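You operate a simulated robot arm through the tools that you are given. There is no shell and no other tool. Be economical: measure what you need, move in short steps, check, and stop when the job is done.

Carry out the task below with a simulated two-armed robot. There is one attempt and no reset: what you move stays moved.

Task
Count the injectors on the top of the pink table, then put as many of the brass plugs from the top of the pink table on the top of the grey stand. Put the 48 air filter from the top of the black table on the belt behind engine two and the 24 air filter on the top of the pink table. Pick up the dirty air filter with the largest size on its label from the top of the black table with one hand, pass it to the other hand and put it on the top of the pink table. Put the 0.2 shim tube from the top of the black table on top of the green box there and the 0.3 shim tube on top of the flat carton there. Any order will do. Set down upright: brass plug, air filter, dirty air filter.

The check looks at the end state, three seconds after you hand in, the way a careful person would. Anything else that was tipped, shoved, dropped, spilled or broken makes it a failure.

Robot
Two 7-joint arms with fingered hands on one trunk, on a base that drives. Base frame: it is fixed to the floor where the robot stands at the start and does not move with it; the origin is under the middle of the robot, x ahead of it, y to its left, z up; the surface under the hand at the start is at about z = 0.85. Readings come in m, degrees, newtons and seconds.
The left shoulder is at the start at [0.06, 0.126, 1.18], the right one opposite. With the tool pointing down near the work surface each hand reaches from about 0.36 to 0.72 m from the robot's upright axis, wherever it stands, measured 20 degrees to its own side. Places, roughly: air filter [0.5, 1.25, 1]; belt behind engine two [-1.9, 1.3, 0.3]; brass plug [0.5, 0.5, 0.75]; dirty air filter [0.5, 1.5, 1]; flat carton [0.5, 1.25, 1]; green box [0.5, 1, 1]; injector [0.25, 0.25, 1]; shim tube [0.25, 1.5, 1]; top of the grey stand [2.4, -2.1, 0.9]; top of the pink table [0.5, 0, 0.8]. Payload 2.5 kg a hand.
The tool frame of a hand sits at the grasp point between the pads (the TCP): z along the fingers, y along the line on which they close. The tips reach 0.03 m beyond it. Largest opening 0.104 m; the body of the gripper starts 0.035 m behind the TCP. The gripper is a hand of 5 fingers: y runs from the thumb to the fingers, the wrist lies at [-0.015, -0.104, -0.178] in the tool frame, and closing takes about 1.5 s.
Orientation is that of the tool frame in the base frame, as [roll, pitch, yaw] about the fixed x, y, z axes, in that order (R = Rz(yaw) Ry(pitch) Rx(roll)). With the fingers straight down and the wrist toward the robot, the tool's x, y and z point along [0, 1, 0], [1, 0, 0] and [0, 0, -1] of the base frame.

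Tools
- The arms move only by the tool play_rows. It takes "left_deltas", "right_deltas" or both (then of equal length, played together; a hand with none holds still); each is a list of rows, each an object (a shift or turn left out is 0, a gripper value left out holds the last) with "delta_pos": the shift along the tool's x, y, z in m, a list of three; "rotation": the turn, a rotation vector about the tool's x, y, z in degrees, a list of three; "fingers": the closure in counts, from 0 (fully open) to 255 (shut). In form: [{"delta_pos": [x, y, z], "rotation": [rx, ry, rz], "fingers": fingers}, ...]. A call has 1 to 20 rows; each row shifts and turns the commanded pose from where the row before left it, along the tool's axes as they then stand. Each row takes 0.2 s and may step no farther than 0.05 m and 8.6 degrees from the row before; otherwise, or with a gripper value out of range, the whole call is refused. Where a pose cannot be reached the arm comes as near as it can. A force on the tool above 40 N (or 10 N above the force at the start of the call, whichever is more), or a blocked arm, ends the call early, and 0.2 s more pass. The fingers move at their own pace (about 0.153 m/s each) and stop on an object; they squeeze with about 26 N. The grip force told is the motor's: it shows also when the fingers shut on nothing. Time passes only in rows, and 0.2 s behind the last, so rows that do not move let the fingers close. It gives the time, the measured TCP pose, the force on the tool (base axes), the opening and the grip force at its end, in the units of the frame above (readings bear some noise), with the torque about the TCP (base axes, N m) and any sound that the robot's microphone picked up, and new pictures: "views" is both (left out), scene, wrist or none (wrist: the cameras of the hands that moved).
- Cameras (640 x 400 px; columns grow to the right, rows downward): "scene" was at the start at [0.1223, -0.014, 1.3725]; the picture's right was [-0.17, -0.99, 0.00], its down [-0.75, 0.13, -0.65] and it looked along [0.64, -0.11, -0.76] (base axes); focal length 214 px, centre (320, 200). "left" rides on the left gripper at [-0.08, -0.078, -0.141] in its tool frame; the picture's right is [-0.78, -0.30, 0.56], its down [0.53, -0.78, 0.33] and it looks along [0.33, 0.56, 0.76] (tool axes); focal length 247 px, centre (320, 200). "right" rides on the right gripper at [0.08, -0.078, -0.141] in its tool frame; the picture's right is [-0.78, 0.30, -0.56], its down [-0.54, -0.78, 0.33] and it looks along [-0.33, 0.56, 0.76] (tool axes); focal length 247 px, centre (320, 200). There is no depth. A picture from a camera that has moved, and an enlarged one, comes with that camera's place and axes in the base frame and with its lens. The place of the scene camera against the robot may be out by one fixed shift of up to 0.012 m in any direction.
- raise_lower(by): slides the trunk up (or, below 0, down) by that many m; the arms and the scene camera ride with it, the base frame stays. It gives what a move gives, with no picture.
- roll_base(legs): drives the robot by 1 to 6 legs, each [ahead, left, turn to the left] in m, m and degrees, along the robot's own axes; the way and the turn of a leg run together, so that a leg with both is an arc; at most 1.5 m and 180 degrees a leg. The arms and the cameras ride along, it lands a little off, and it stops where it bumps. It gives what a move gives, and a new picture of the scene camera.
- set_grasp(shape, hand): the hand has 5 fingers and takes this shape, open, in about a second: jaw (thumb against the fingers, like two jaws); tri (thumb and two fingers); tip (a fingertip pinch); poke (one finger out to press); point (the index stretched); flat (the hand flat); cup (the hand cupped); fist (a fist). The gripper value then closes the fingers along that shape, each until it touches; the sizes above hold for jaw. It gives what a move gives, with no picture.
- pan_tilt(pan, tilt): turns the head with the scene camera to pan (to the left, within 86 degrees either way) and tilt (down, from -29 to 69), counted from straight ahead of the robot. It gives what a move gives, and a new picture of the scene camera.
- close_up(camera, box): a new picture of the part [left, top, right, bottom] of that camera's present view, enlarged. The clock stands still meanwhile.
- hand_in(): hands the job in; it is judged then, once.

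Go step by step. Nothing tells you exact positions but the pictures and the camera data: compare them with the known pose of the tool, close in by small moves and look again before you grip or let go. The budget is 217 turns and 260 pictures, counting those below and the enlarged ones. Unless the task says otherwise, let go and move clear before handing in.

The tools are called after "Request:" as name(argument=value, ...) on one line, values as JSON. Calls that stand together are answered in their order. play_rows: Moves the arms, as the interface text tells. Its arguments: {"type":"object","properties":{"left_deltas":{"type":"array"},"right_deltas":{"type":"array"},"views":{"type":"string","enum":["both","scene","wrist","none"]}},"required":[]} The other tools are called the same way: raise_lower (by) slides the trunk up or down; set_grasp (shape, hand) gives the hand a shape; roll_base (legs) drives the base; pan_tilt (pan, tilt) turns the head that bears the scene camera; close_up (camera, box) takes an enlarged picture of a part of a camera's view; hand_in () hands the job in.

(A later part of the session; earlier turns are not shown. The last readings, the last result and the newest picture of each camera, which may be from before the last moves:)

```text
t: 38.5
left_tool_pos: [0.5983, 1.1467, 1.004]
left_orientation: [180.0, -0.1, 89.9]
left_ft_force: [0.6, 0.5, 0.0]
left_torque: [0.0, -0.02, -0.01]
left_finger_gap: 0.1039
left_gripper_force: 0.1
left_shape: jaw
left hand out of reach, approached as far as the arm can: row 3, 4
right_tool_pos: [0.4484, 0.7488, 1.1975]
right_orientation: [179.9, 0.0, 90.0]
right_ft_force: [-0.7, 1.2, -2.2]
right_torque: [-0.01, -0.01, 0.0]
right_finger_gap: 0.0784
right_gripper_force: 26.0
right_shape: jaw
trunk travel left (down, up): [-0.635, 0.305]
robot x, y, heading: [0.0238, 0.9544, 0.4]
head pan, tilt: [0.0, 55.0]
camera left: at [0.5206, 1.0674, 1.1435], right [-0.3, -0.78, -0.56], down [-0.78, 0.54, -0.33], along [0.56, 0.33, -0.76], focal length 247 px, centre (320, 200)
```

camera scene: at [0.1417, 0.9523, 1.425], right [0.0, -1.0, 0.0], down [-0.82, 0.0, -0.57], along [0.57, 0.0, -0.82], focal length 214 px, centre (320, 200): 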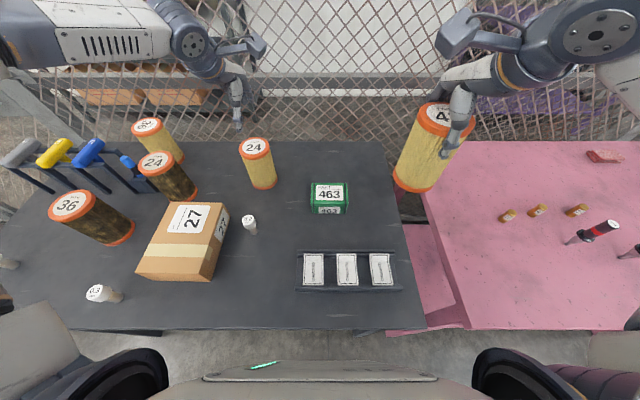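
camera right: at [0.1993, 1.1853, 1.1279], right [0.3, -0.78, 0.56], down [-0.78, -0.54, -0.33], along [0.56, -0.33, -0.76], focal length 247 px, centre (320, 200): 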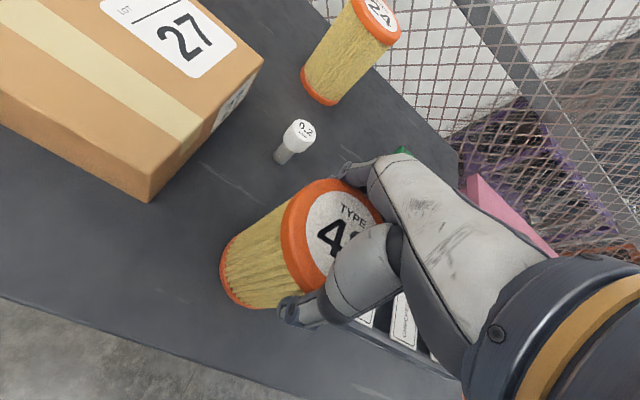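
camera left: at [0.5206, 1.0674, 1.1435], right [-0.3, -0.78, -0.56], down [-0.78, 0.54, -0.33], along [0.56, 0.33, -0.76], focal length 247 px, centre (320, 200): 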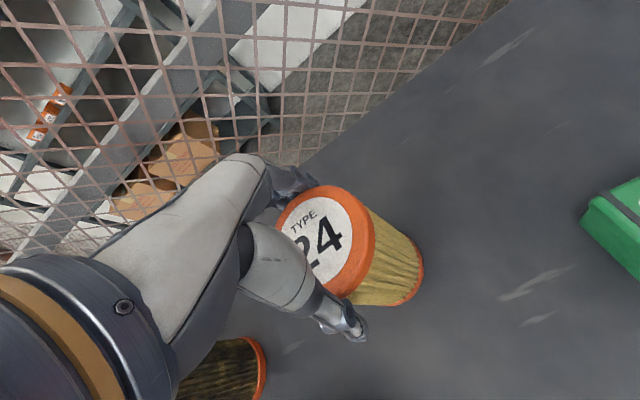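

Out of reach at the bottom. I raise, lower the trunk and step the base slightly forward.

Request:
play_rows(left_deltas=[{"delta_pos": [0, 0, -0.045]}, {"delta_pos": [0, 0, -0.045]}, {"delta_pos": [0, 0, -0.045]}, {}], views="none")

Request:
roll_base(legs=[[0.04, 0, 0]])

Request:
raise_lower(by=-0.07)

```text
t: 39.5
left_tool_pos: [0.5988, 1.1477, 1.1372]
left_orientation: [-179.9, 0.0, 89.8]
left_ft_force: [0.3, -0.7, 0.5]
left_torque: [-0.01, -0.01, -0.02]
left_finger_gap: 0.1038
left_gripper_force: 0.0
left_shape: jaw
right_tool_pos: [0.4478, 0.7489, 1.1972]
right_orientation: [180.0, 0.0, 90.0]
right_ft_force: [-0.5, 0.0, -1.4]
right_torque: [-0.02, -0.01, -0.03]
right_finger_gap: 0.0784
right_gripper_force: 26.0
right_shape: jaw
trunk travel left (down, up): [-0.635, 0.305]
robot x, y, heading: [0.0222, 0.9554, -0.1]
head pan, tilt: [0.0, 55.0]
```

```text
t: 40.3
left_tool_pos: [0.6384, 1.1479, 1.1378]
left_orientation: [-180.0, 0.0, 89.9]
left_ft_force: [0.7, 0.4, 0.1]
left_torque: [0.01, 0.03, 0.01]
left_finger_gap: 0.1037
left_gripper_force: 0.1
left_shape: jaw
right_tool_pos: [0.4881, 0.7494, 1.1975]
right_orientation: [-179.9, 0.1, 90.0]
right_ft_force: [0.4, -0.9, -2.7]
right_torque: [0.0, 0.03, -0.02]
right_finger_gap: 0.0786
right_gripper_force: 26.0
right_shape: jaw
trunk travel left (down, up): [-0.635, 0.305]
robot x, y, heading: [0.0633, 0.9544, 0.0]
head pan, tilt: [0.0, 55.0]
camera scene: at [0.1825, 0.9524, 1.4248], right [0.0, -1.0, 0.0], down [-0.82, 0.0, -0.57], along [0.57, 0.0, -0.82], focal length 214 px, centre (320, 200)
```

scene: 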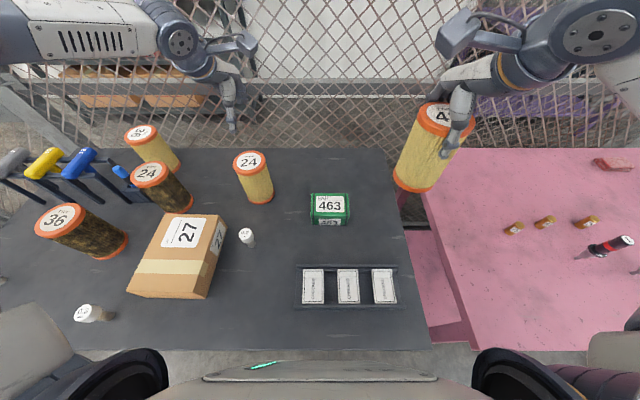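

```text
t: 41.4
left_tool_pos: [0.6389, 1.147, 1.0685]
left_orientation: [180.0, 0.0, 90.0]
left_ft_force: [0.0, -0.5, 0.4]
left_torque: [-0.04, -0.02, 0.01]
left_finger_gap: 0.1039
left_gripper_force: 0.0
left_shape: jaw
right_tool_pos: [0.4876, 0.749, 1.128]
right_orientation: [-180.0, 0.0, 89.9]
right_ft_force: [0.3, -0.5, -2.1]
right_torque: [0.02, -0.02, -0.01]
right_finger_gap: 0.0787
right_gripper_force: 26.0
right_shape: jaw
trunk travel left (down, up): [-0.565, 0.375]
robot x, y, heading: [0.0618, 0.9512, -0.1]
head pan, tilt: [0.0, 55.0]
```

Now shift to (0.6135, 1.1375) and lower gently.

Request:
play_rows(left_deltas=[{"delta_pos": [-0.01, -0.025, 0]}, {}, {"delta_pos": [0, 0, 0.03]}, {}], views="wrist")

```text
t: 42.4
left_tool_pos: [0.6144, 1.1363, 1.038]
left_orientation: [-180.0, 0.1, 89.8]
left_ft_force: [-0.1, 1.3, 0.0]
left_torque: [-0.01, -0.04, -0.01]
left_finger_gap: 0.1039
left_gripper_force: 0.2
left_shape: jaw
right_tool_pos: [0.4874, 0.7485, 1.1278]
right_orientation: [-179.9, 0.0, 90.1]
right_ft_force: [0.3, 0.2, -1.2]
right_torque: [0.0, -0.02, 0.01]
right_finger_gap: 0.0783
right_gripper_force: 26.0
right_shape: jaw
trunk travel left (down, up): [-0.565, 0.375]
robot x, y, heading: [0.0643, 0.9476, 0.1]
head pan, tilt: [0.0, 55.0]
camera left: at [0.5369, 1.057, 1.1785], right [-0.3, -0.78, -0.56], down [-0.78, 0.54, -0.33], along [0.56, 0.33, -0.76], focal length 247 px, centre (320, 200)
```

left: 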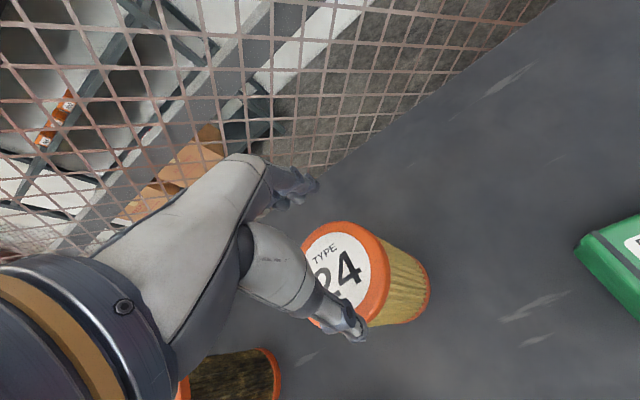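

Request:
close_up(camera="left", box=[240, 180, 480, 360])

```text
2.22 times, centred on (360, 270) of left
camera zoom: at [0.5369, 1.057, 1.1785], right [-0.3, -0.78, -0.56], down [-0.78, 0.54, -0.33], along [0.56, 0.33, -0.76], focal length 549 px, centre (231, 44)
```

zoom: 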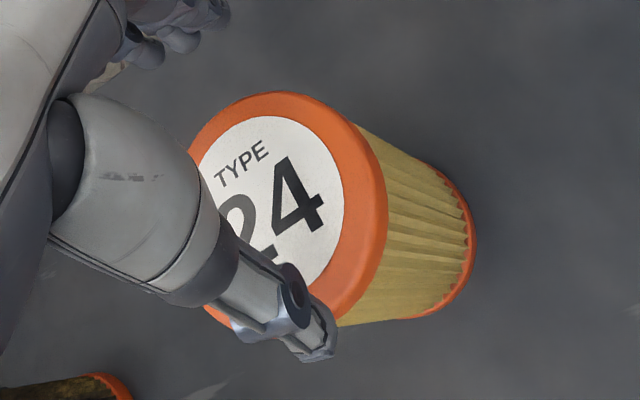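

The filter got nudged a bit: it's now at about (0.597, 1.142). Correcting, then lowering.

Request:
play_rows(left_deltas=[{"delta_pos": [0, 0, -0.02]}, {"delta_pos": [0.006, -0.017, 0]}, {}, {"delta_pos": [0, 0, 0.02]}, {}], views="wrist")

Request:
close_up(camera="left", box=[240, 180, 480, 360])

```text
t: 43.6
left_tool_pos: [0.5956, 1.1426, 1.0367]
left_orientation: [179.9, -0.2, 89.9]
left_ft_force: [0.8, -0.6, -0.3]
left_torque: [-0.03, -0.02, 0.02]
left_finger_gap: 0.104
left_gripper_force: 0.1
left_shape: jaw
right_tool_pos: [0.4872, 0.749, 1.1277]
right_orientation: [-179.9, 0.1, 90.0]
right_ft_force: [-0.7, 0.4, -1.8]
right_torque: [0.01, 0.0, -0.01]
right_finger_gap: 0.0783
right_gripper_force: 26.4
right_shape: jaw
trunk travel left (down, up): [-0.565, 0.375]
robot x, y, heading: [0.0631, 0.952, 0.1]
head pan, tilt: [0.0, 55.0]
camera left: at [0.5194, 1.0633, 1.1787], right [-0.3, -0.78, -0.56], down [-0.78, 0.54, -0.33], along [0.56, 0.33, -0.76], focal length 247 px, centre (320, 200)
```

left: 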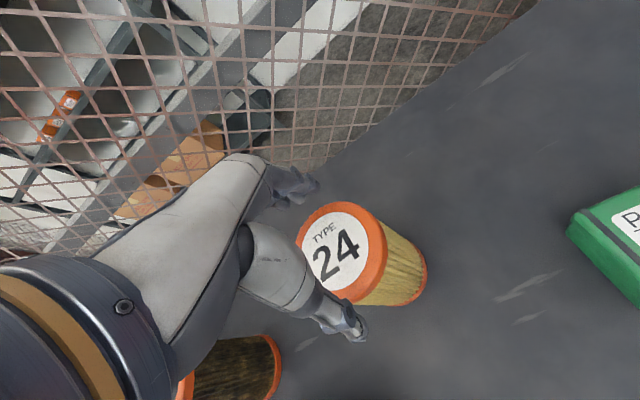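

```text
2.22 times, centred on (360, 270) of left
camera zoom: at [0.5194, 1.0633, 1.1787], right [-0.3, -0.78, -0.56], down [-0.78, 0.54, -0.33], along [0.56, 0.33, -0.76], focal length 549 px, centre (231, 44)
```

zoom: 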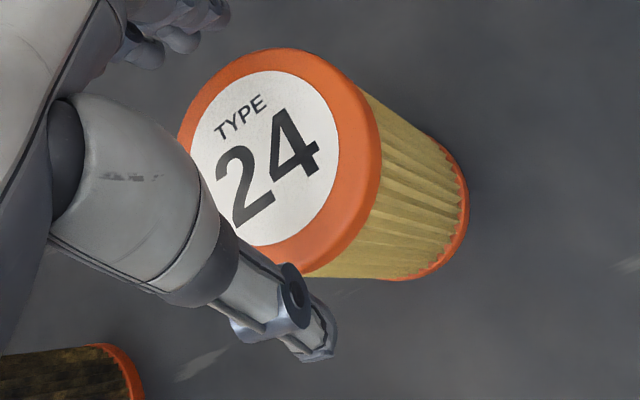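

Aligned now (filter ≈ (0.593,1.140)). Lower and grip.

Request:
play_rows(left_deltas=[{"delta_pos": [-0.002, -0.002, 0.02]}, {"delta_pos": [0, 0, 0.023]}, {}, {"fingers": 255}, {}, {}, {}, {}, {}, {}, {}], views="wrist")

```text
t: 46.0
left_tool_pos: [0.5956, 1.143, 0.9949]
left_orientation: [-180.0, 0.0, 89.8]
left_ft_force: [-0.3, 0.5, 0.1]
left_torque: [0.06, -0.06, -0.02]
left_finger_gap: 0.0845
left_gripper_force: 26.0
left_shape: jaw
right_tool_pos: [0.4867, 0.7485, 1.1277]
right_orientation: [-180.0, 0.1, 90.0]
right_ft_force: [-0.2, 0.2, -1.7]
right_torque: [0.0, 0.02, 0.01]
right_finger_gap: 0.0784
right_gripper_force: 26.1
right_shape: jaw
trunk travel left (down, up): [-0.565, 0.375]
robot x, y, heading: [0.0599, 0.9561, 0.2]
head pan, tilt: [0.0, 55.0]
camera left: at [0.5174, 1.0611, 1.1359], right [-0.3, -0.78, -0.56], down [-0.78, 0.54, -0.33], along [0.56, 0.33, -0.76], focal length 247 px, centre (320, 200)
```

left: 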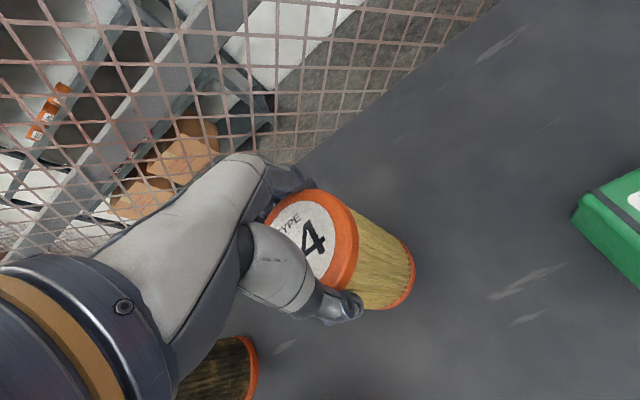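

Gripped. Lifting and retracting, then driving to the pink table.

Request:
play_rows(left_deltas=[{"delta_pos": [0, 0, -0.04]}, {"delta_pos": [0, 0, -0.045]}, {"delta_pos": [0, 0, -0.045]}, {"delta_pos": [0, 0, -0.045]}, {"delta_pos": [0, -0.03, -0.025]}, {"delta_pos": [0, -0.045, 0]}, {"delta_pos": [0, -0.045, 0]}, {"delta_pos": [0, -0.045, 0]}, {}], views="wrist")

Request:
roll_base(legs=[[-0.16, 0, 0], [0, -0.7, 0]])

```text
t: 47.9
left_tool_pos: [0.4273, 1.1436, 1.1247]
left_orientation: [-166.9, -1.2, 89.9]
left_ft_force: [-0.3, -0.2, -2.4]
left_torque: [-0.05, -0.01, 0.04]
left_finger_gap: 0.0846
left_gripper_force: 26.3
left_shape: jaw
right_tool_pos: [0.4866, 0.7494, 1.1272]
right_orientation: [-179.8, 0.1, 90.0]
right_ft_force: [-0.1, -0.2, -2.3]
right_torque: [0.02, -0.01, -0.06]
right_finger_gap: 0.0785
right_gripper_force: 25.8
right_shape: jaw
trunk travel left (down, up): [-0.565, 0.375]
robot x, y, heading: [0.0625, 0.9524, -0.0]
head pan, tilt: [0.0, 55.0]
stopped in row 9 (left hand): the arm was blocked; the commanded pose is now the measured one
camera left: at [0.3843, 1.06, 1.2785], right [-0.42, -0.77, -0.49], down [-0.83, 0.54, -0.14], along [0.37, 0.35, -0.86], focal length 247 px, centre (320, 200)
```

left: 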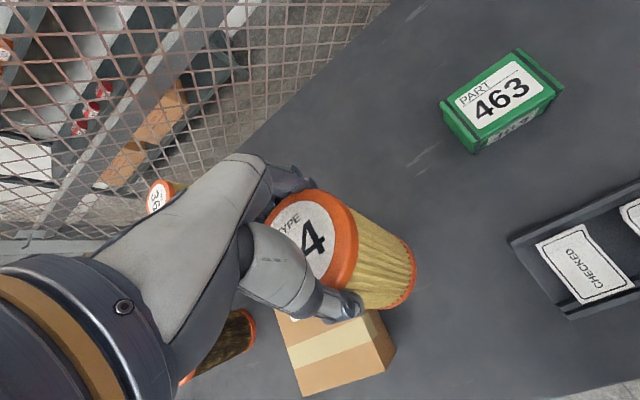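

```text
t: 52.7
left_tool_pos: [0.2687, 0.4424, 1.1258]
left_orientation: [-167.0, -1.2, 89.9]
left_ft_force: [0.5, -0.3, -2.3]
left_torque: [-0.04, -0.03, 0.02]
left_finger_gap: 0.0843
left_gripper_force: 26.8
left_shape: jaw
right_tool_pos: [0.3283, 0.0467, 1.1286]
right_orientation: [180.0, -0.1, 90.1]
right_ft_force: [-0.7, 0.4, -1.3]
right_torque: [0.03, 0.02, -0.01]
right_finger_gap: 0.0786
right_gripper_force: 26.2
right_shape: jaw
trunk travel left (down, up): [-0.565, 0.375]
robot x, y, heading: [-0.0981, 0.2512, 0.4]
head pan, tilt: [0.0, 55.0]
camera scene: at [0.0224, 0.2509, 1.355], right [0.0, -1.0, 0.0], down [-0.82, 0.0, -0.57], along [0.57, 0.0, -0.82], focal length 214 px, centre (320, 200)
```

scene: 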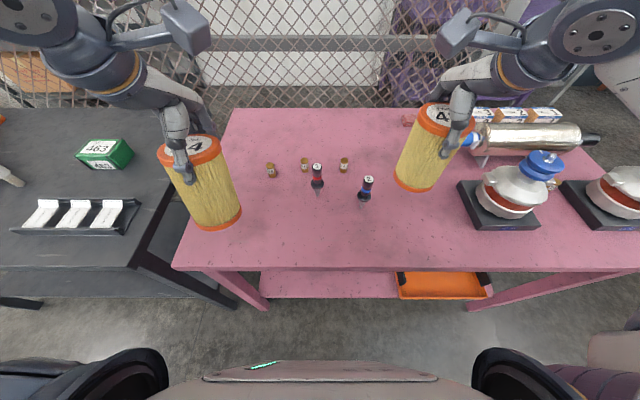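

Left tool got tilted by 13° when blocked; I'll correct. Raise the trunk, drive forward, and level the left hand.

Request:
raise_lower(by=0.08)

Request:
roll_base(legs=[[0.14, 0, 0]])

Request:
play_rows(left_deltas=[{"delta_pos": [0, 0, -0.02], "rotation": [-6.5, 0, 0]}, {"delta_pos": [0, 0.02, 0], "rotation": [-6.5, 1.2, 0]}, {"delta_pos": [0, 0.045, 0]}, {"delta_pos": [0, 0.045, 0]}, {"delta_pos": [0, 0.045, 0]}, {"delta_pos": [0, 0.045, 0]}, {}], views="both")

```text
t: 53.9
left_tool_pos: [0.2698, 0.4434, 1.2057]
left_orientation: [-166.8, -1.3, 90.0]
left_ft_force: [-0.1, 0.0, -2.9]
left_torque: [-0.02, -0.01, 0.02]
left_finger_gap: 0.0847
left_gripper_force: 25.9
left_shape: jaw
right_tool_pos: [0.3286, 0.0477, 1.2087]
right_orientation: [-180.0, 0.0, 90.0]
right_ft_force: [0.0, -0.1, -2.7]
right_torque: [0.04, 0.01, -0.02]
right_finger_gap: 0.0785
right_gripper_force: 26.5
right_shape: jaw
trunk travel left (down, up): [-0.645, 0.295]
robot x, y, heading: [-0.0981, 0.248, 0.2]
head pan, tilt: [0.0, 55.0]
```

```text
t: 55.2
left_tool_pos: [0.4091, 0.4429, 1.2057]
left_orientation: [-167.0, -1.2, 90.0]
left_ft_force: [0.4, 0.2, -1.0]
left_torque: [-0.01, -0.04, 0.0]
left_finger_gap: 0.0845
left_gripper_force: 25.8
left_shape: jaw
right_tool_pos: [0.4694, 0.0478, 1.2068]
right_orientation: [-180.0, 0.0, 90.1]
right_ft_force: [-0.5, -0.1, -2.4]
right_torque: [0.0, 0.04, 0.04]
right_finger_gap: 0.0786
right_gripper_force: 25.9
right_shape: jaw
trunk travel left (down, up): [-0.645, 0.295]
robot x, y, heading: [0.0424, 0.2492, -0.2]
head pan, tilt: [0.0, 55.0]
camera scene: at [0.1633, 0.2514, 1.4349], right [0.0, -1.0, 0.0], down [-0.82, 0.0, -0.57], along [0.57, 0.0, -0.82], focal length 214 px, centre (320, 200)
```

scene: 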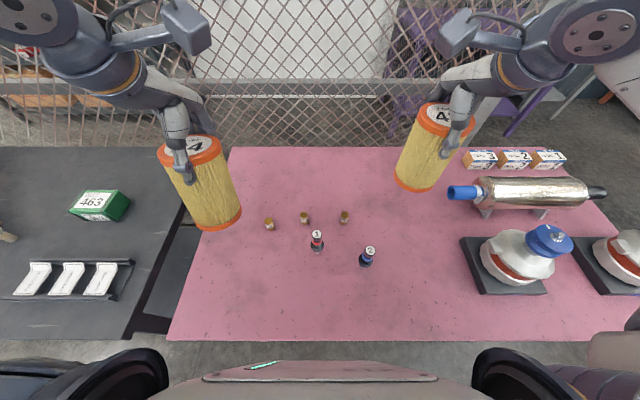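

```text
t: 56.8
left_tool_pos: [0.612, 0.4407, 1.2225]
left_orientation: [-179.9, -2.6, 89.6]
left_ft_force: [0.1, -0.9, -1.4]
left_torque: [-0.01, 0.01, 0.01]
left_finger_gap: 0.0844
left_gripper_force: 26.3
left_shape: jaw
right_tool_pos: [0.4678, 0.0481, 1.2081]
right_orientation: [-179.9, 0.0, 90.1]
right_ft_force: [-0.5, 0.3, -1.8]
right_torque: [0.02, -0.03, 0.0]
right_finger_gap: 0.0787
right_gripper_force: 26.1
right_shape: jaw
trunk travel left (down, up): [-0.645, 0.295]
robot x, y, heading: [0.0417, 0.2543, -0.0]
head pan, tilt: [0.0, 55.0]
camera scene: at [0.1615, 0.2512, 1.435], right [0.0, -1.0, 0.0], down [-0.82, 0.0, -0.57], along [0.57, 0.0, -0.82], focal length 214 px, centre (320, 200)
camera left: at [0.5341, 0.3549, 1.3595], right [-0.3, -0.75, -0.59], down [-0.77, 0.55, -0.31], along [0.56, 0.36, -0.75], focal length 247 px, centre (320, 200)
```

scene: 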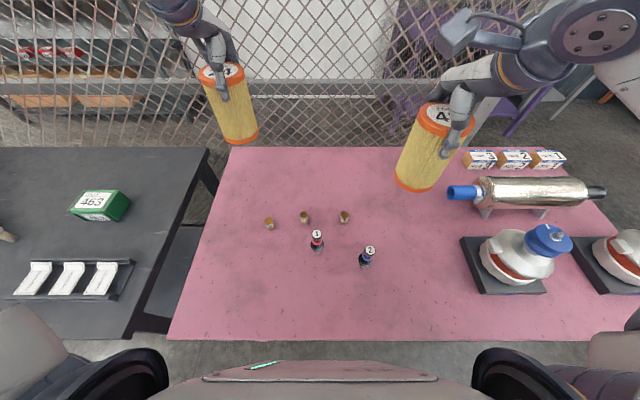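
left: 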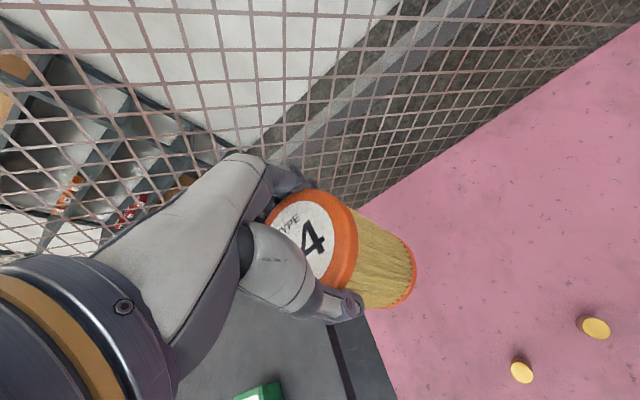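

Level the hand, move to (0.585, 0.47), lower the trunk.

Request:
play_rows(left_deltas=[{"delta_pos": [0.03, -0.027, 0], "rotation": [0, -2.6, 0]}, {}], views="none")

Request:
raise_lower(by=-0.08)

Request:
play_rows(left_deltas=[{"delta_pos": [0, 0, 0.04]}, {"delta_pos": [0, 0, 0.04]}, {"delta_pos": [0, 0, 0.03]}, {}], views="both")

```text
t: 57.4
left_tool_pos: [0.5867, 0.4717, 1.2223]
left_orientation: [-179.9, 0.1, 89.8]
left_ft_force: [0.5, -0.6, -1.3]
left_torque: [-0.03, 0.0, 0.0]
left_finger_gap: 0.0845
left_gripper_force: 26.2
left_shape: jaw
right_tool_pos: [0.4693, 0.0475, 1.2079]
right_orientation: [-180.0, -0.1, 90.2]
right_ft_force: [1.4, 0.4, -2.6]
right_torque: [-0.01, 0.04, 0.04]
right_finger_gap: 0.0784
right_gripper_force: 26.0
right_shape: jaw
trunk travel left (down, up): [-0.645, 0.295]
robot x, y, heading: [0.045, 0.2506, 0.2]
head pan, tilt: [0.0, 55.0]
```

```text
t: 58.6
left_tool_pos: [0.585, 0.4716, 1.143]
left_orientation: [180.0, 0.1, 89.8]
left_ft_force: [-0.1, -0.8, -1.8]
left_torque: [-0.02, 0.01, -0.02]
left_finger_gap: 0.0845
left_gripper_force: 25.8
left_shape: jaw
right_tool_pos: [0.4686, 0.0488, 1.128]
right_orientation: [180.0, 0.0, 90.1]
right_ft_force: [0.5, 0.6, -2.5]
right_torque: [0.0, 0.0, 0.0]
right_finger_gap: 0.0782
right_gripper_force: 26.4
right_shape: jaw
trunk travel left (down, up): [-0.565, 0.375]
robot x, y, heading: [0.044, 0.2516, -0.0]
head pan, tilt: [0.0, 55.0]
```

```text
t: 59.6
left_tool_pos: [0.5841, 0.4694, 1.0346]
left_orientation: [179.9, 0.2, 89.8]
left_ft_force: [-0.3, 0.2, -2.2]
left_torque: [-0.02, 0.02, 0.01]
left_finger_gap: 0.0845
left_gripper_force: 26.7
left_shape: jaw
right_tool_pos: [0.4682, 0.0487, 1.1273]
right_orientation: [180.0, 0.0, 90.0]
right_ft_force: [0.5, -1.1, -2.7]
right_torque: [-0.02, 0.02, -0.02]
right_finger_gap: 0.0784
right_gripper_force: 25.9
right_shape: jaw
trunk travel left (down, up): [-0.565, 0.375]
robot x, y, heading: [0.0461, 0.25, 0.1]
head pan, tilt: [0.0, 55.0]
camera scene: at [0.1623, 0.2514, 1.355], right [0.0, -1.0, 0.0], down [-0.82, 0.0, -0.57], along [0.57, 0.0, -0.82], focal length 214 px, centre (320, 200)
camera left: at [0.5073, 0.391, 1.1748], right [-0.3, -0.78, -0.55], down [-0.77, 0.54, -0.33], along [0.56, 0.33, -0.76], focal length 247 px, centre (320, 200)
```

scene: 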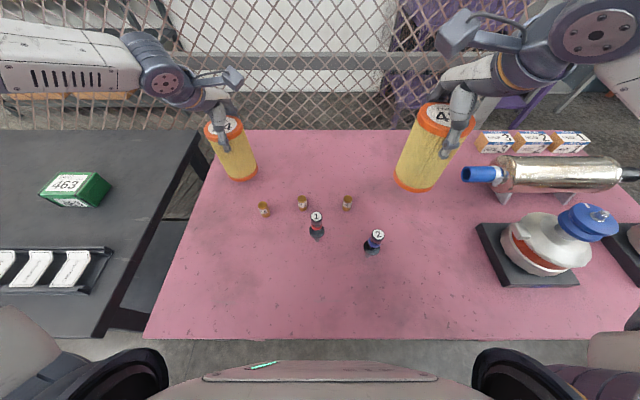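
left: 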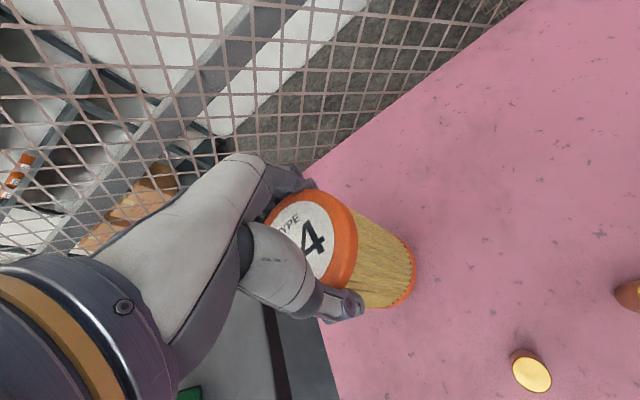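

Request:
play_rows(left_deltas=[{"delta_pos": [0, 0, 0.02]}, {"delta_pos": [0, 0, 0.008]}, {"delta_pos": [0, 0, 0.004]}, {}], views="none")

```text
t: 60.6
left_tool_pos: [0.5845, 0.4708, 1.0018]
left_orientation: [180.0, 0.1, 89.8]
left_ft_force: [0.4, -0.2, -2.6]
left_torque: [-0.02, 0.0, 0.03]
left_finger_gap: 0.0842
left_gripper_force: 25.8
left_shape: jaw
right_tool_pos: [0.4689, 0.0486, 1.1284]
right_orientation: [-180.0, 0.0, 90.0]
right_ft_force: [-0.1, 0.7, -2.5]
right_torque: [0.0, 0.01, -0.01]
right_finger_gap: 0.0784
right_gripper_force: 26.0
right_shape: jaw
trunk travel left (down, up): [-0.565, 0.375]
robot x, y, heading: [0.0478, 0.2524, 0.2]
head pan, tilt: [0.0, 55.0]
```

Request:
play_rows(left_deltas=[{"delta_pos": [0, 0, 0.004]}, {"delta_pos": [0, 0, 0.003]}, {"delta_pos": [0, 0, 0.003]}, {}], views="none")

```text
t: 61.6
left_tool_pos: [0.5859, 0.4702, 0.995]
left_orientation: [179.7, 0.2, 89.7]
left_ft_force: [-0.7, -3.4, 11.2]
left_torque: [0.13, 0.01, 0.01]
left_finger_gap: 0.0841
left_gripper_force: 26.2
left_shape: jaw
right_tool_pos: [0.4683, 0.0472, 1.1291]
right_orientation: [179.9, 0.1, 90.1]
right_ft_force: [0.1, 0.0, -1.5]
right_torque: [0.02, -0.01, -0.04]
right_finger_gap: 0.0783
right_gripper_force: 25.8
right_shape: jaw
trunk travel left (down, up): [-0.565, 0.375]
robot x, y, heading: [0.0463, 0.2511, 0.0]
head pan, tilt: [0.0, 55.0]
```

Contact felt; release and rise.

Request:
play_rows(left_deltas=[{"delta_pos": [0, 0, -0.002]}, {"fingers": 0}, {}, {}, {}, {}, {}, {"delta_pos": [0, 0, -0.03]}, {"delta_pos": [0, 0, -0.045]}, {"delta_pos": [0, 0, -0.045]}, {"delta_pos": [0, -0.02, -0.045]}, {"delta_pos": [0.02, -0.045, 0]}, {"delta_pos": [0.02, -0.045, 0]}, {"delta_pos": [0.02, -0.045, 0]}, {}], views="scene")

```text
t: 64.8
left_tool_pos: [0.43, 0.5329, 1.1586]
left_orientation: [-179.8, 0.1, 89.7]
left_ft_force: [-0.3, -0.2, 0.0]
left_torque: [-0.02, 0.03, 0.04]
left_finger_gap: 0.104
left_gripper_force: 0.1
left_shape: jaw
right_tool_pos: [0.4676, 0.049, 1.1279]
right_orientation: [-180.0, 0.0, 90.0]
right_ft_force: [0.9, 0.9, -2.3]
right_torque: [0.03, 0.01, 0.01]
right_finger_gap: 0.0783
right_gripper_force: 26.2
right_shape: jaw
trunk travel left (down, up): [-0.565, 0.375]
robot x, y, heading: [0.0416, 0.2515, 0.0]
head pan, tilt: [0.0, 55.0]
camera scene: at [0.1624, 0.251, 1.355], right [0.0, -1.0, 0.0], down [-0.82, 0.0, -0.57], along [0.57, 0.0, -0.82], focal length 214 px, centre (320, 200)
```

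scene: 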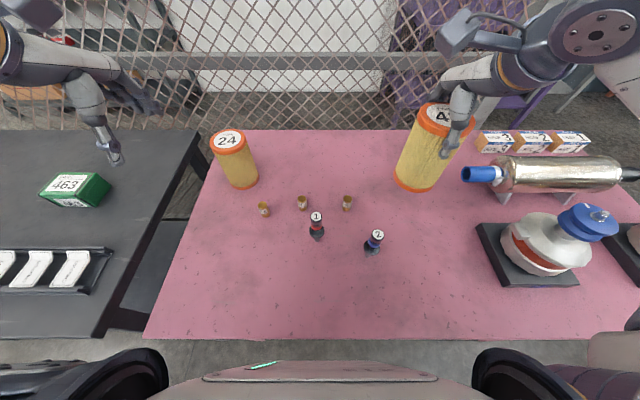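

24 is standing on the pink table. Now back off and turn to look for the belt.

Request:
roll_base(legs=[[-0.5, 0, 0], [0, 0, 90]])

Request:
pan_tilt(pan=30, tilt=25)

Request:
pan_tilt(pan=75, tilt=25)

```text
t: 71.6
left_tool_pos: [-0.7423, 0.6336, 1.1607]
left_orientation: [179.9, 0.2, -179.3]
left_ft_force: [0.2, -0.4, 0.5]
left_torque: [-0.04, 0.02, -0.02]
left_finger_gap: 0.104
left_gripper_force: 0.0
left_shape: jaw
right_tool_pos: [-0.259, 0.6783, 1.1287]
right_orientation: [180.0, 0.1, -179.1]
right_ft_force: [0.6, 0.2, -1.8]
right_torque: [0.0, -0.01, 0.01]
right_finger_gap: 0.0784
right_gripper_force: 25.9
right_shape: jaw
trunk travel left (down, up): [-0.565, 0.375]
robot x, y, heading: [-0.4561, 0.2507, 91.0]
head pan, tilt: [0.0, 55.0]
camera scene: at [-0.4519, 0.3623, 1.355], right [1.0, 0.02, 0.0], down [0.01, -0.82, -0.57], along [-0.01, 0.57, -0.82], focal length 214 px, centre (320, 200)
```

scene: 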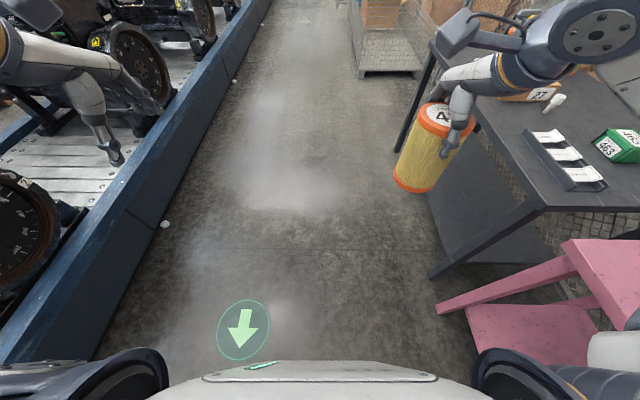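

```text
t: 72.5
left_tool_pos: [-0.7437, 0.6333, 1.1604]
left_orientation: [180.0, 0.2, -179.4]
left_ft_force: [-0.3, 0.2, -0.5]
left_torque: [-0.03, 0.01, 0.03]
left_finger_gap: 0.1041
left_gripper_force: 0.1
left_shape: jaw
right_tool_pos: [-0.2594, 0.6784, 1.1272]
right_orientation: [-180.0, -0.1, -179.1]
right_ft_force: [-0.6, 0.1, -3.0]
right_torque: [0.03, 0.02, -0.01]
right_finger_gap: 0.0782
right_gripper_force: 26.4
right_shape: jaw
trunk travel left (down, up): [-0.565, 0.375]
robot x, y, heading: [-0.4558, 0.2483, 91.0]
head pan, tilt: [30.0, 25.0]
camera scene: at [-0.498, 0.3693, 1.3989], right [0.86, 0.51, 0.0], down [0.22, -0.36, -0.91], along [-0.46, 0.78, -0.42], focal length 214 px, centre (320, 200)
```

scene: 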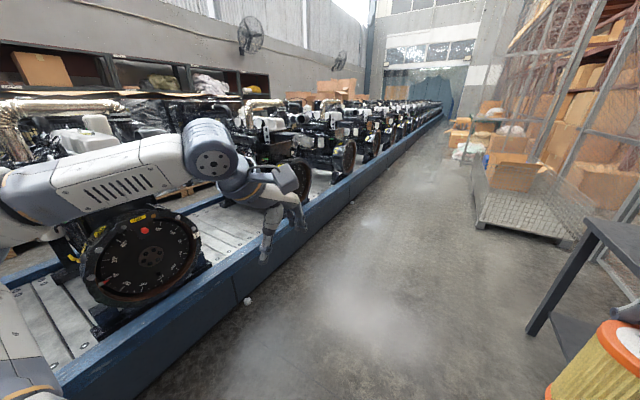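

```text
t: 73.7
left_tool_pos: [-0.7423, 0.633, 1.1601]
left_orientation: [180.0, 0.0, -179.4]
left_ft_force: [-0.4, -0.6, -0.1]
left_torque: [0.0, -0.02, 0.03]
left_finger_gap: 0.104
left_gripper_force: 0.0
left_shape: jaw
right_tool_pos: [-0.2589, 0.6789, 1.1283]
right_orientation: [180.0, 0.0, -179.0]
right_ft_force: [-1.5, 0.2, -3.0]
right_torque: [0.0, -0.01, -0.05]
right_finger_gap: 0.0782
right_gripper_force: 25.7
right_shape: jaw
trunk travel left (down, up): [-0.565, 0.375]
robot x, y, heading: [-0.4545, 0.2504, 91.2]
head pan, tilt: [75.0, 25.0]
camera scene: at [-0.5401, 0.3127, 1.399], right [0.24, 0.97, 0.0], down [0.41, -0.1, -0.91], along [-0.88, 0.22, -0.42], focal length 214 px, centre (320, 200)
```

scene: 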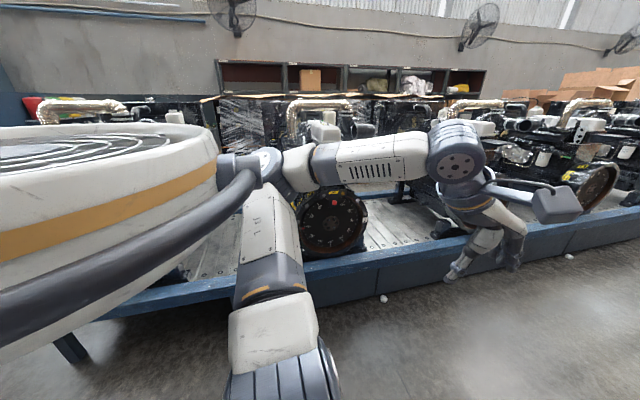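

Request:
roll_base(legs=[[1.05, 0, 0], [0, 0, 89]])

Request:
pan_tilt(pan=0, tilt=35)

Request:
pan_tilt(pan=40, tilt=35)

Request:
pan_tilt(pan=-40, tilt=35)

```text
t: 82.9
left_tool_pos: [-0.8593, 1.0311, 1.1603]
left_orientation: [-179.9, 0.2, -90.4]
left_ft_force: [1.1, 0.8, 0.7]
left_torque: [0.03, 0.02, 0.01]
left_finger_gap: 0.104
left_gripper_force: 0.0
left_shape: jaw
right_tool_pos: [-0.8972, 1.515, 1.1272]
right_orientation: [-180.0, 0.0, -90.0]
right_ft_force: [-0.6, -0.3, -2.0]
right_torque: [0.0, -0.05, 0.02]
right_finger_gap: 0.0782
right_gripper_force: 25.9
right_shape: jaw
trunk travel left (down, up): [-0.565, 0.375]
robot x, y, heading: [-0.4729, 1.3104, 180.3]
head pan, tilt: [75.0, 25.0]
camera scene: at [-0.5311, 1.2218, 1.399], right [-0.97, 0.26, 0.0], down [0.11, 0.41, -0.91], along [-0.23, -0.88, -0.42], focal length 214 px, centre (320, 200)
```

scene: 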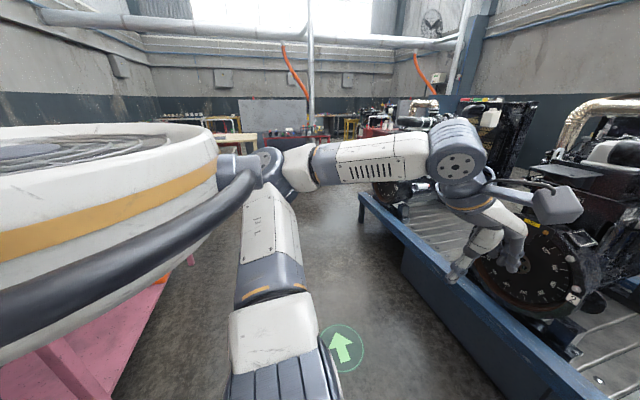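

```text
t: 84.4
left_tool_pos: [-0.8602, 1.0318, 1.1603]
left_orientation: [-179.9, 0.3, -90.3]
left_ft_force: [0.2, 0.9, -0.4]
left_torque: [0.03, 0.0, 0.02]
left_finger_gap: 0.1037
left_gripper_force: 0.1
left_shape: jaw
right_tool_pos: [-0.8962, 1.5162, 1.127]
right_orientation: [180.0, -0.1, -90.1]
right_ft_force: [0.2, -0.6, -1.1]
right_torque: [0.01, 0.02, -0.01]
right_finger_gap: 0.0783
right_gripper_force: 25.8
right_shape: jaw
trunk travel left (down, up): [-0.565, 0.375]
robot x, y, heading: [-0.471, 1.3102, 179.8]
head pan, tilt: [0.0, 35.0]
camera scene: at [-0.5953, 1.3107, 1.3832], right [0.0, 1.0, 0.0], down [0.57, 0.0, -0.82], along [-0.82, 0.0, -0.57], focal length 214 px, centre (320, 200)
```

scene: 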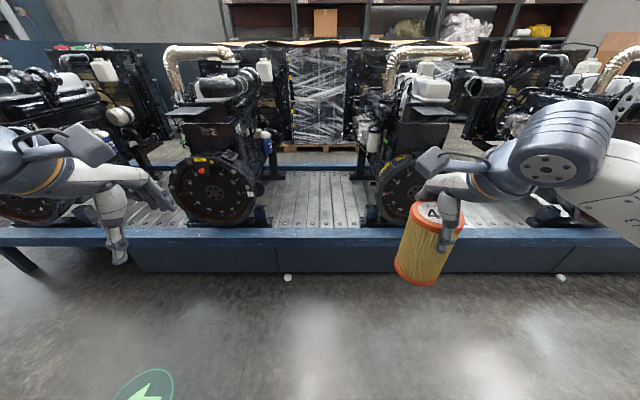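

```text
t: 85.5
left_tool_pos: [-0.8608, 1.031, 1.1601]
left_orientation: [-180.0, 0.3, -90.3]
left_ft_force: [0.4, 0.2, -0.9]
left_torque: [0.0, 0.02, 0.0]
left_finger_gap: 0.1042
left_gripper_force: 0.0
left_shape: jaw
right_tool_pos: [-0.897, 1.5153, 1.1277]
right_orientation: [-180.0, -0.1, -89.9]
right_ft_force: [0.2, -0.1, -1.1]
right_torque: [-0.03, -0.03, 0.01]
right_finger_gap: 0.0782
right_gripper_force: 25.7
right_shape: jaw
trunk travel left (down, up): [-0.565, 0.375]
robot x, y, heading: [-0.475, 1.3107, 180.1]
head pan, tilt: [40.0, 35.0]
camera scene: at [-0.5747, 1.2542, 1.3832], right [-0.64, 0.77, 0.0], down [0.44, 0.37, -0.82], along [-0.63, -0.53, -0.57], focal length 214 px, centre (320, 200)
```

scene: 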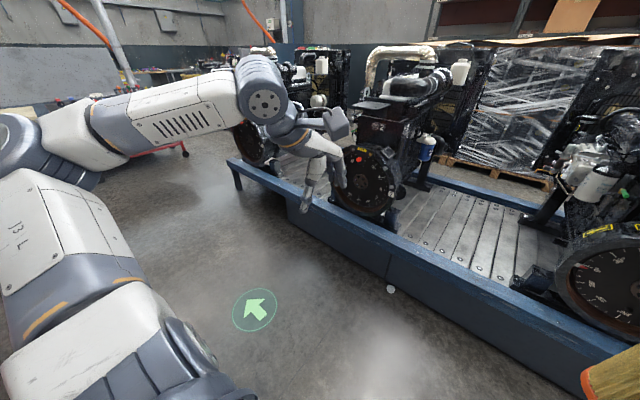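

```text
t: 87.0
left_tool_pos: [-0.8609, 1.0315, 1.161]
left_orientation: [180.0, 0.2, -90.3]
left_ft_force: [-0.6, 0.5, -0.5]
left_torque: [0.02, -0.03, -0.01]
left_finger_gap: 0.1038
left_gripper_force: 0.0
left_shape: jaw
right_tool_pos: [-0.8975, 1.515, 1.1277]
right_orientation: [180.0, -0.1, -89.9]
right_ft_force: [0.5, -0.5, -3.4]
right_torque: [0.0, 0.01, 0.02]
right_finger_gap: 0.0783
right_gripper_force: 25.9
right_shape: jaw
trunk travel left (down, up): [-0.565, 0.375]
robot x, y, heading: [-0.4737, 1.3079, 180.1]
head pan, tilt: [-40.0, 35.0]
camera scene: at [-0.5747, 1.3673, 1.3832], right [0.64, 0.77, 0.0], down [0.44, -0.37, -0.82], along [-0.63, 0.53, -0.57], focal length 214 px, centre (320, 200)
```

scene: 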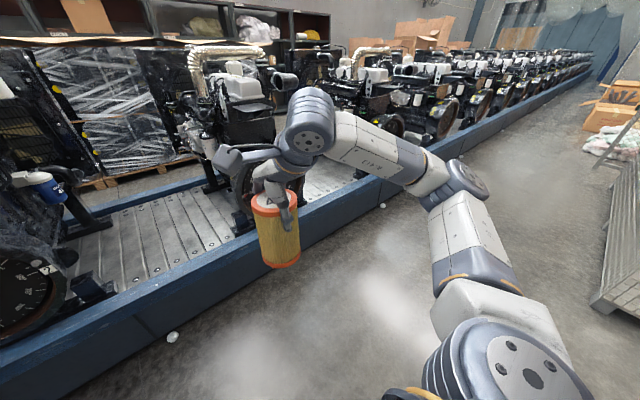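

The gap between the second and third engine (y≈1.3) is the target. I tuck in the left hand and move up toward the belt.

Request:
play_rows(left_deltas=[{"delta_pos": [0, -0.045, 0]}, {"delta_pos": [0, -0.045, 0]}, {"delta_pos": [0, 0, 0]}], views="none")

Request:
roll_base(legs=[[0.5, 0.17, 0]])

Request:
pan_tilt(pan=0, tilt=50)

```text
t: 87.8
left_tool_pos: [-0.7694, 1.0304, 1.1601]
left_orientation: [180.0, 0.1, -90.2]
left_ft_force: [0.3, 0.3, 0.4]
left_torque: [-0.03, 0.01, 0.02]
left_finger_gap: 0.104
left_gripper_force: 0.1
left_shape: jaw
right_tool_pos: [-0.8957, 1.5159, 1.1278]
right_orientation: [-179.9, 0.0, -90.0]
right_ft_force: [0.0, 0.2, -1.8]
right_torque: [0.02, 0.0, 0.02]
right_finger_gap: 0.0782
right_gripper_force: 26.2
right_shape: jaw
trunk travel left (down, up): [-0.565, 0.375]
robot x, y, heading: [-0.4748, 1.3102, 180.2]
head pan, tilt: [-40.0, 35.0]
```

```text
t: 90.8
left_tool_pos: [-1.2697, 0.8622, 1.1607]
left_orientation: [180.0, 0.2, -90.5]
left_ft_force: [0.2, 0.9, -0.3]
left_torque: [-0.02, 0.02, -0.04]
left_finger_gap: 0.1042
left_gripper_force: 0.1
left_shape: jaw
right_tool_pos: [-1.3951, 1.3482, 1.128]
right_orientation: [-180.0, 0.1, -90.1]
right_ft_force: [-0.3, -0.5, -2.0]
right_torque: [-0.02, 0.01, 0.05]
right_finger_gap: 0.078
right_gripper_force: 25.8
right_shape: jaw
trunk travel left (down, up): [-0.565, 0.375]
robot x, y, heading: [-0.9718, 1.1416, 180.0]
head pan, tilt: [-40.0, 35.0]
camera scene: at [-1.0734, 1.1985, 1.3832], right [0.64, 0.76, 0.0], down [0.44, -0.37, -0.82], along [-0.63, 0.53, -0.57], focal length 214 px, centre (320, 200)
```

scene: 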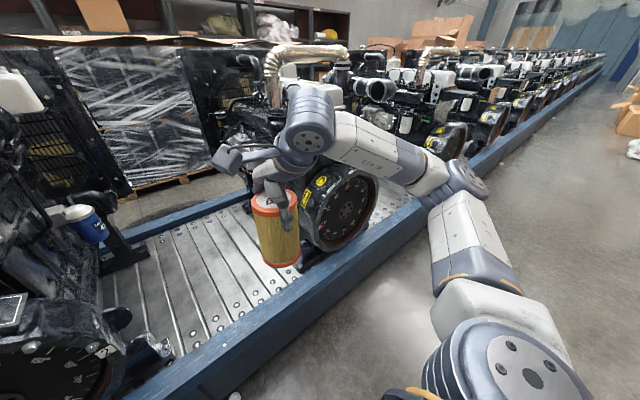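

```text
t: 91.9
left_tool_pos: [-1.2688, 0.8624, 1.1606]
left_orientation: [-179.9, 0.1, -90.5]
left_ft_force: [-0.8, -0.2, 0.2]
left_torque: [-0.02, 0.01, 0.01]
left_finger_gap: 0.1039
left_gripper_force: 0.1
left_shape: jaw
right_tool_pos: [-1.3955, 1.3486, 1.1269]
right_orientation: [179.9, 0.0, -90.1]
right_ft_force: [1.0, -0.7, -2.1]
right_torque: [0.0, 0.02, 0.02]
right_finger_gap: 0.0779
right_gripper_force: 26.1
right_shape: jaw
trunk travel left (down, up): [-0.565, 0.375]
robot x, y, heading: [-0.9746, 1.1419, 179.8]
head pan, tilt: [0.0, 50.0]
camera scene: at [-1.0827, 1.1421, 1.3615], right [0.0, 1.0, 0.0], down [0.77, 0.0, -0.64], along [-0.64, 0.0, -0.77], focal length 214 px, centre (320, 200)
```

scene: 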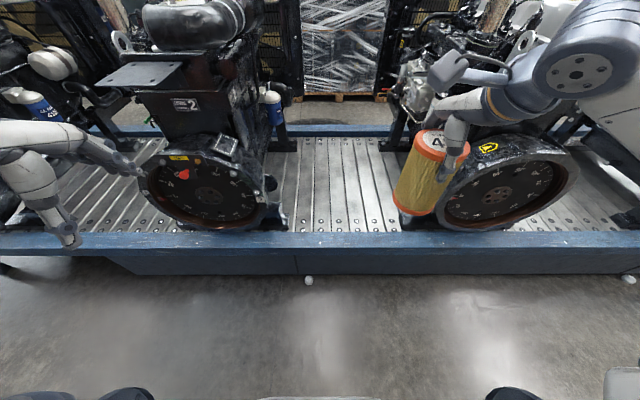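

The engine is labelled 2; the gap behind it spans y≈0.95–1.6. Drive nearer, keeping the arm high.

Request:
roll_base(legs=[[0.33, 0.05, 0]])

Request:
raise_lower(by=-0.22)

Request:
close_up(camera="scene", box=[0, 0, 640, 400])

```text
t: 94.1
left_tool_pos: [-1.598, 0.8116, 1.158]
left_orientation: [-179.7, 0.1, -90.2]
left_ft_force: [9.4, 0.5, -14.3]
left_torque: [0.08, -0.21, 0.07]
left_finger_gap: 0.1037
left_gripper_force: 0.0
left_shape: jaw
right_tool_pos: [-1.7257, 1.2963, 1.1262]
right_orientation: [179.9, 0.1, -90.0]
right_ft_force: [0.1, -0.6, -2.8]
right_torque: [0.0, 0.01, 0.0]
right_finger_gap: 0.078
right_gripper_force: 25.9
right_shape: jaw
trunk travel left (down, up): [-0.565, 0.375]
robot x, y, heading: [-1.3012, 1.093, -179.8]
head pan, tilt: [0.0, 50.0]
camera scene: at [-1.4123, 1.0917, 1.3614], right [0.0, 1.0, 0.0], down [0.77, 0.0, -0.64], along [-0.64, 0.0, -0.77], focal length 214 px, centre (320, 200)
```

scene: 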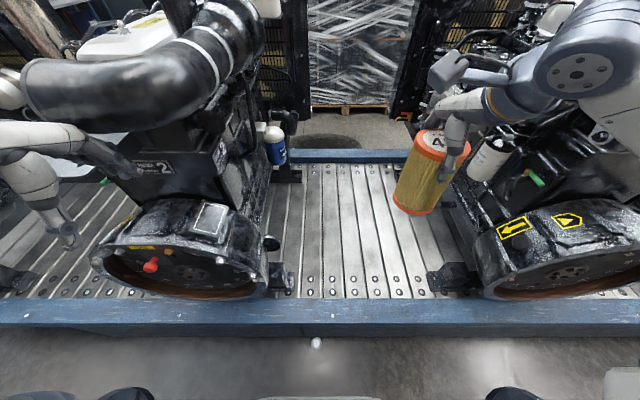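

```text
t: 96.5
left_tool_pos: [-1.5983, 0.8123, 0.9395]
left_orientation: [-179.7, 0.1, -90.3]
left_ft_force: [-0.6, -0.3, -0.1]
left_torque: [-0.01, 0.02, -0.01]
left_finger_gap: 0.1041
left_gripper_force: 0.1
left_shape: jaw
right_tool_pos: [-1.7249, 1.2977, 0.9078]
right_orientation: [180.0, 0.0, -90.0]
right_ft_force: [-0.8, -0.3, -2.4]
right_torque: [0.0, 0.02, 0.02]
right_finger_gap: 0.078
right_gripper_force: 26.0
right_shape: jaw
trunk travel left (down, up): [-0.345, 0.595]
robot x, y, heading: [-1.3012, 1.0944, -180.1]
head pan, tilt: [0.0, 50.0]
```

```text
1.00 times, centred on (320, 200) of scene (not enlarged: the box is as wide or as high as the picture)
camera zoom: at [-1.4129, 1.0924, 1.1415], right [0.0, 1.0, 0.0], down [0.77, 0.0, -0.64], along [-0.64, 0.0, -0.77], focal length 214 px, centre (320, 200)
```

zoom: 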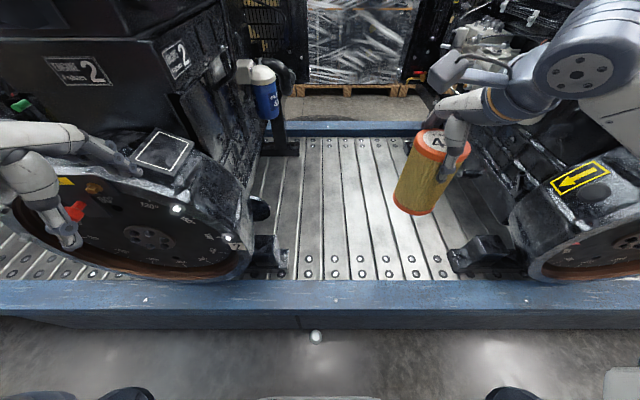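

The left hand brushed something on engine 2 earlier; now free of force. I retract it and lower the right hand over the belt.

Request:
play_rows(left_deltas=[{"delta_pos": [0, -0.03, 0]}, {"delta_pos": [0, -0.03, 0]}, {}, {}, {}, {}, {}], right_deltas=[{"delta_pos": [0, 0.02, 0.04]}, {"delta_pos": [0, 0.02, 0.04]}, {"delta_pos": [0, 0.02, 0.04]}, {"delta_pos": [0, 0.02, 0.04]}, {"delta_pos": [0, 0.02, 0.04]}, {"delta_pos": [0, 0.02, 0.04]}, {}], views="both")

```text
t: 98.0
left_tool_pos: [-1.5376, 0.8125, 0.9397]
left_orientation: [-179.6, 0.1, -90.3]
left_ft_force: [1.1, 0.1, -0.3]
left_torque: [0.01, 0.0, -0.02]
left_finger_gap: 0.1039
left_gripper_force: 0.1
left_shape: jaw
right_tool_pos: [-1.8472, 1.2975, 0.6684]
right_orientation: [179.9, 0.1, -90.0]
right_ft_force: [-0.8, 0.4, -2.4]
right_torque: [-0.01, -0.02, -0.01]
right_finger_gap: 0.0778
right_gripper_force: 26.2
right_shape: jaw
trunk travel left (down, up): [-0.345, 0.595]
robot x, y, heading: [-1.2981, 1.0925, -180.2]
head pan, tilt: [0.0, 50.0]
camera scene: at [-1.413, 1.0924, 1.1415], right [0.0, 1.0, 0.0], down [0.77, 0.0, -0.64], along [-0.64, 0.0, -0.77], focal length 214 px, centre (320, 200)
camera right: at [-1.7694, 1.2181, 0.8085], right [-0.3, 0.78, 0.56], down [0.78, 0.54, -0.33], along [-0.56, 0.33, -0.76], focal length 247 px, centre (320, 200)
camera left: at [-1.4601, 0.8911, 1.0808], right [0.3, 0.78, -0.55], down [0.78, -0.54, -0.33], along [-0.55, -0.33, -0.76], focal length 247 px, centre (320, 200)
```

scene: 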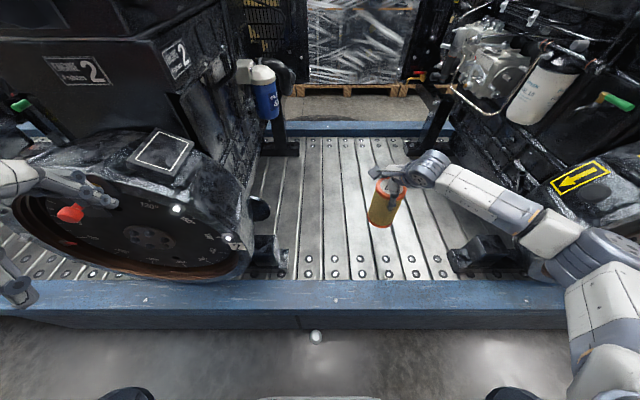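
right: 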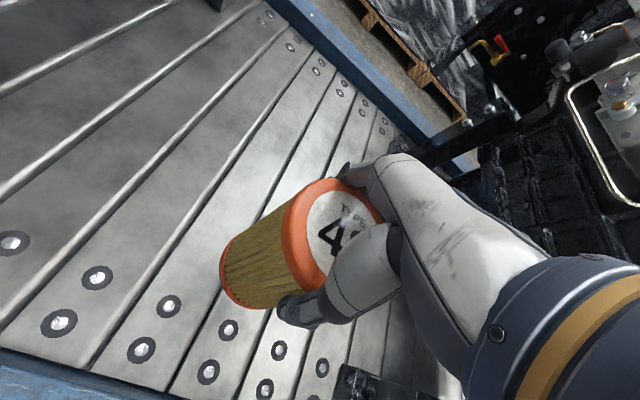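
left: 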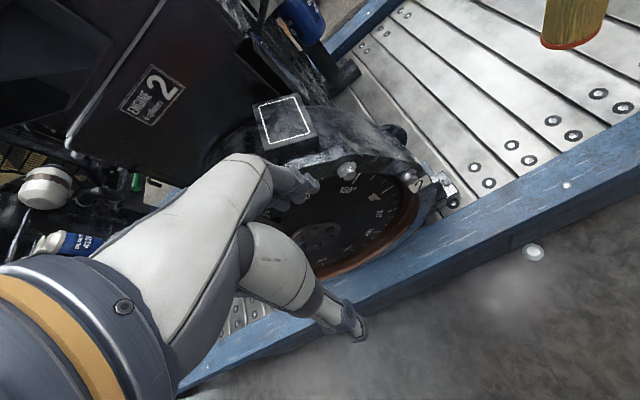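

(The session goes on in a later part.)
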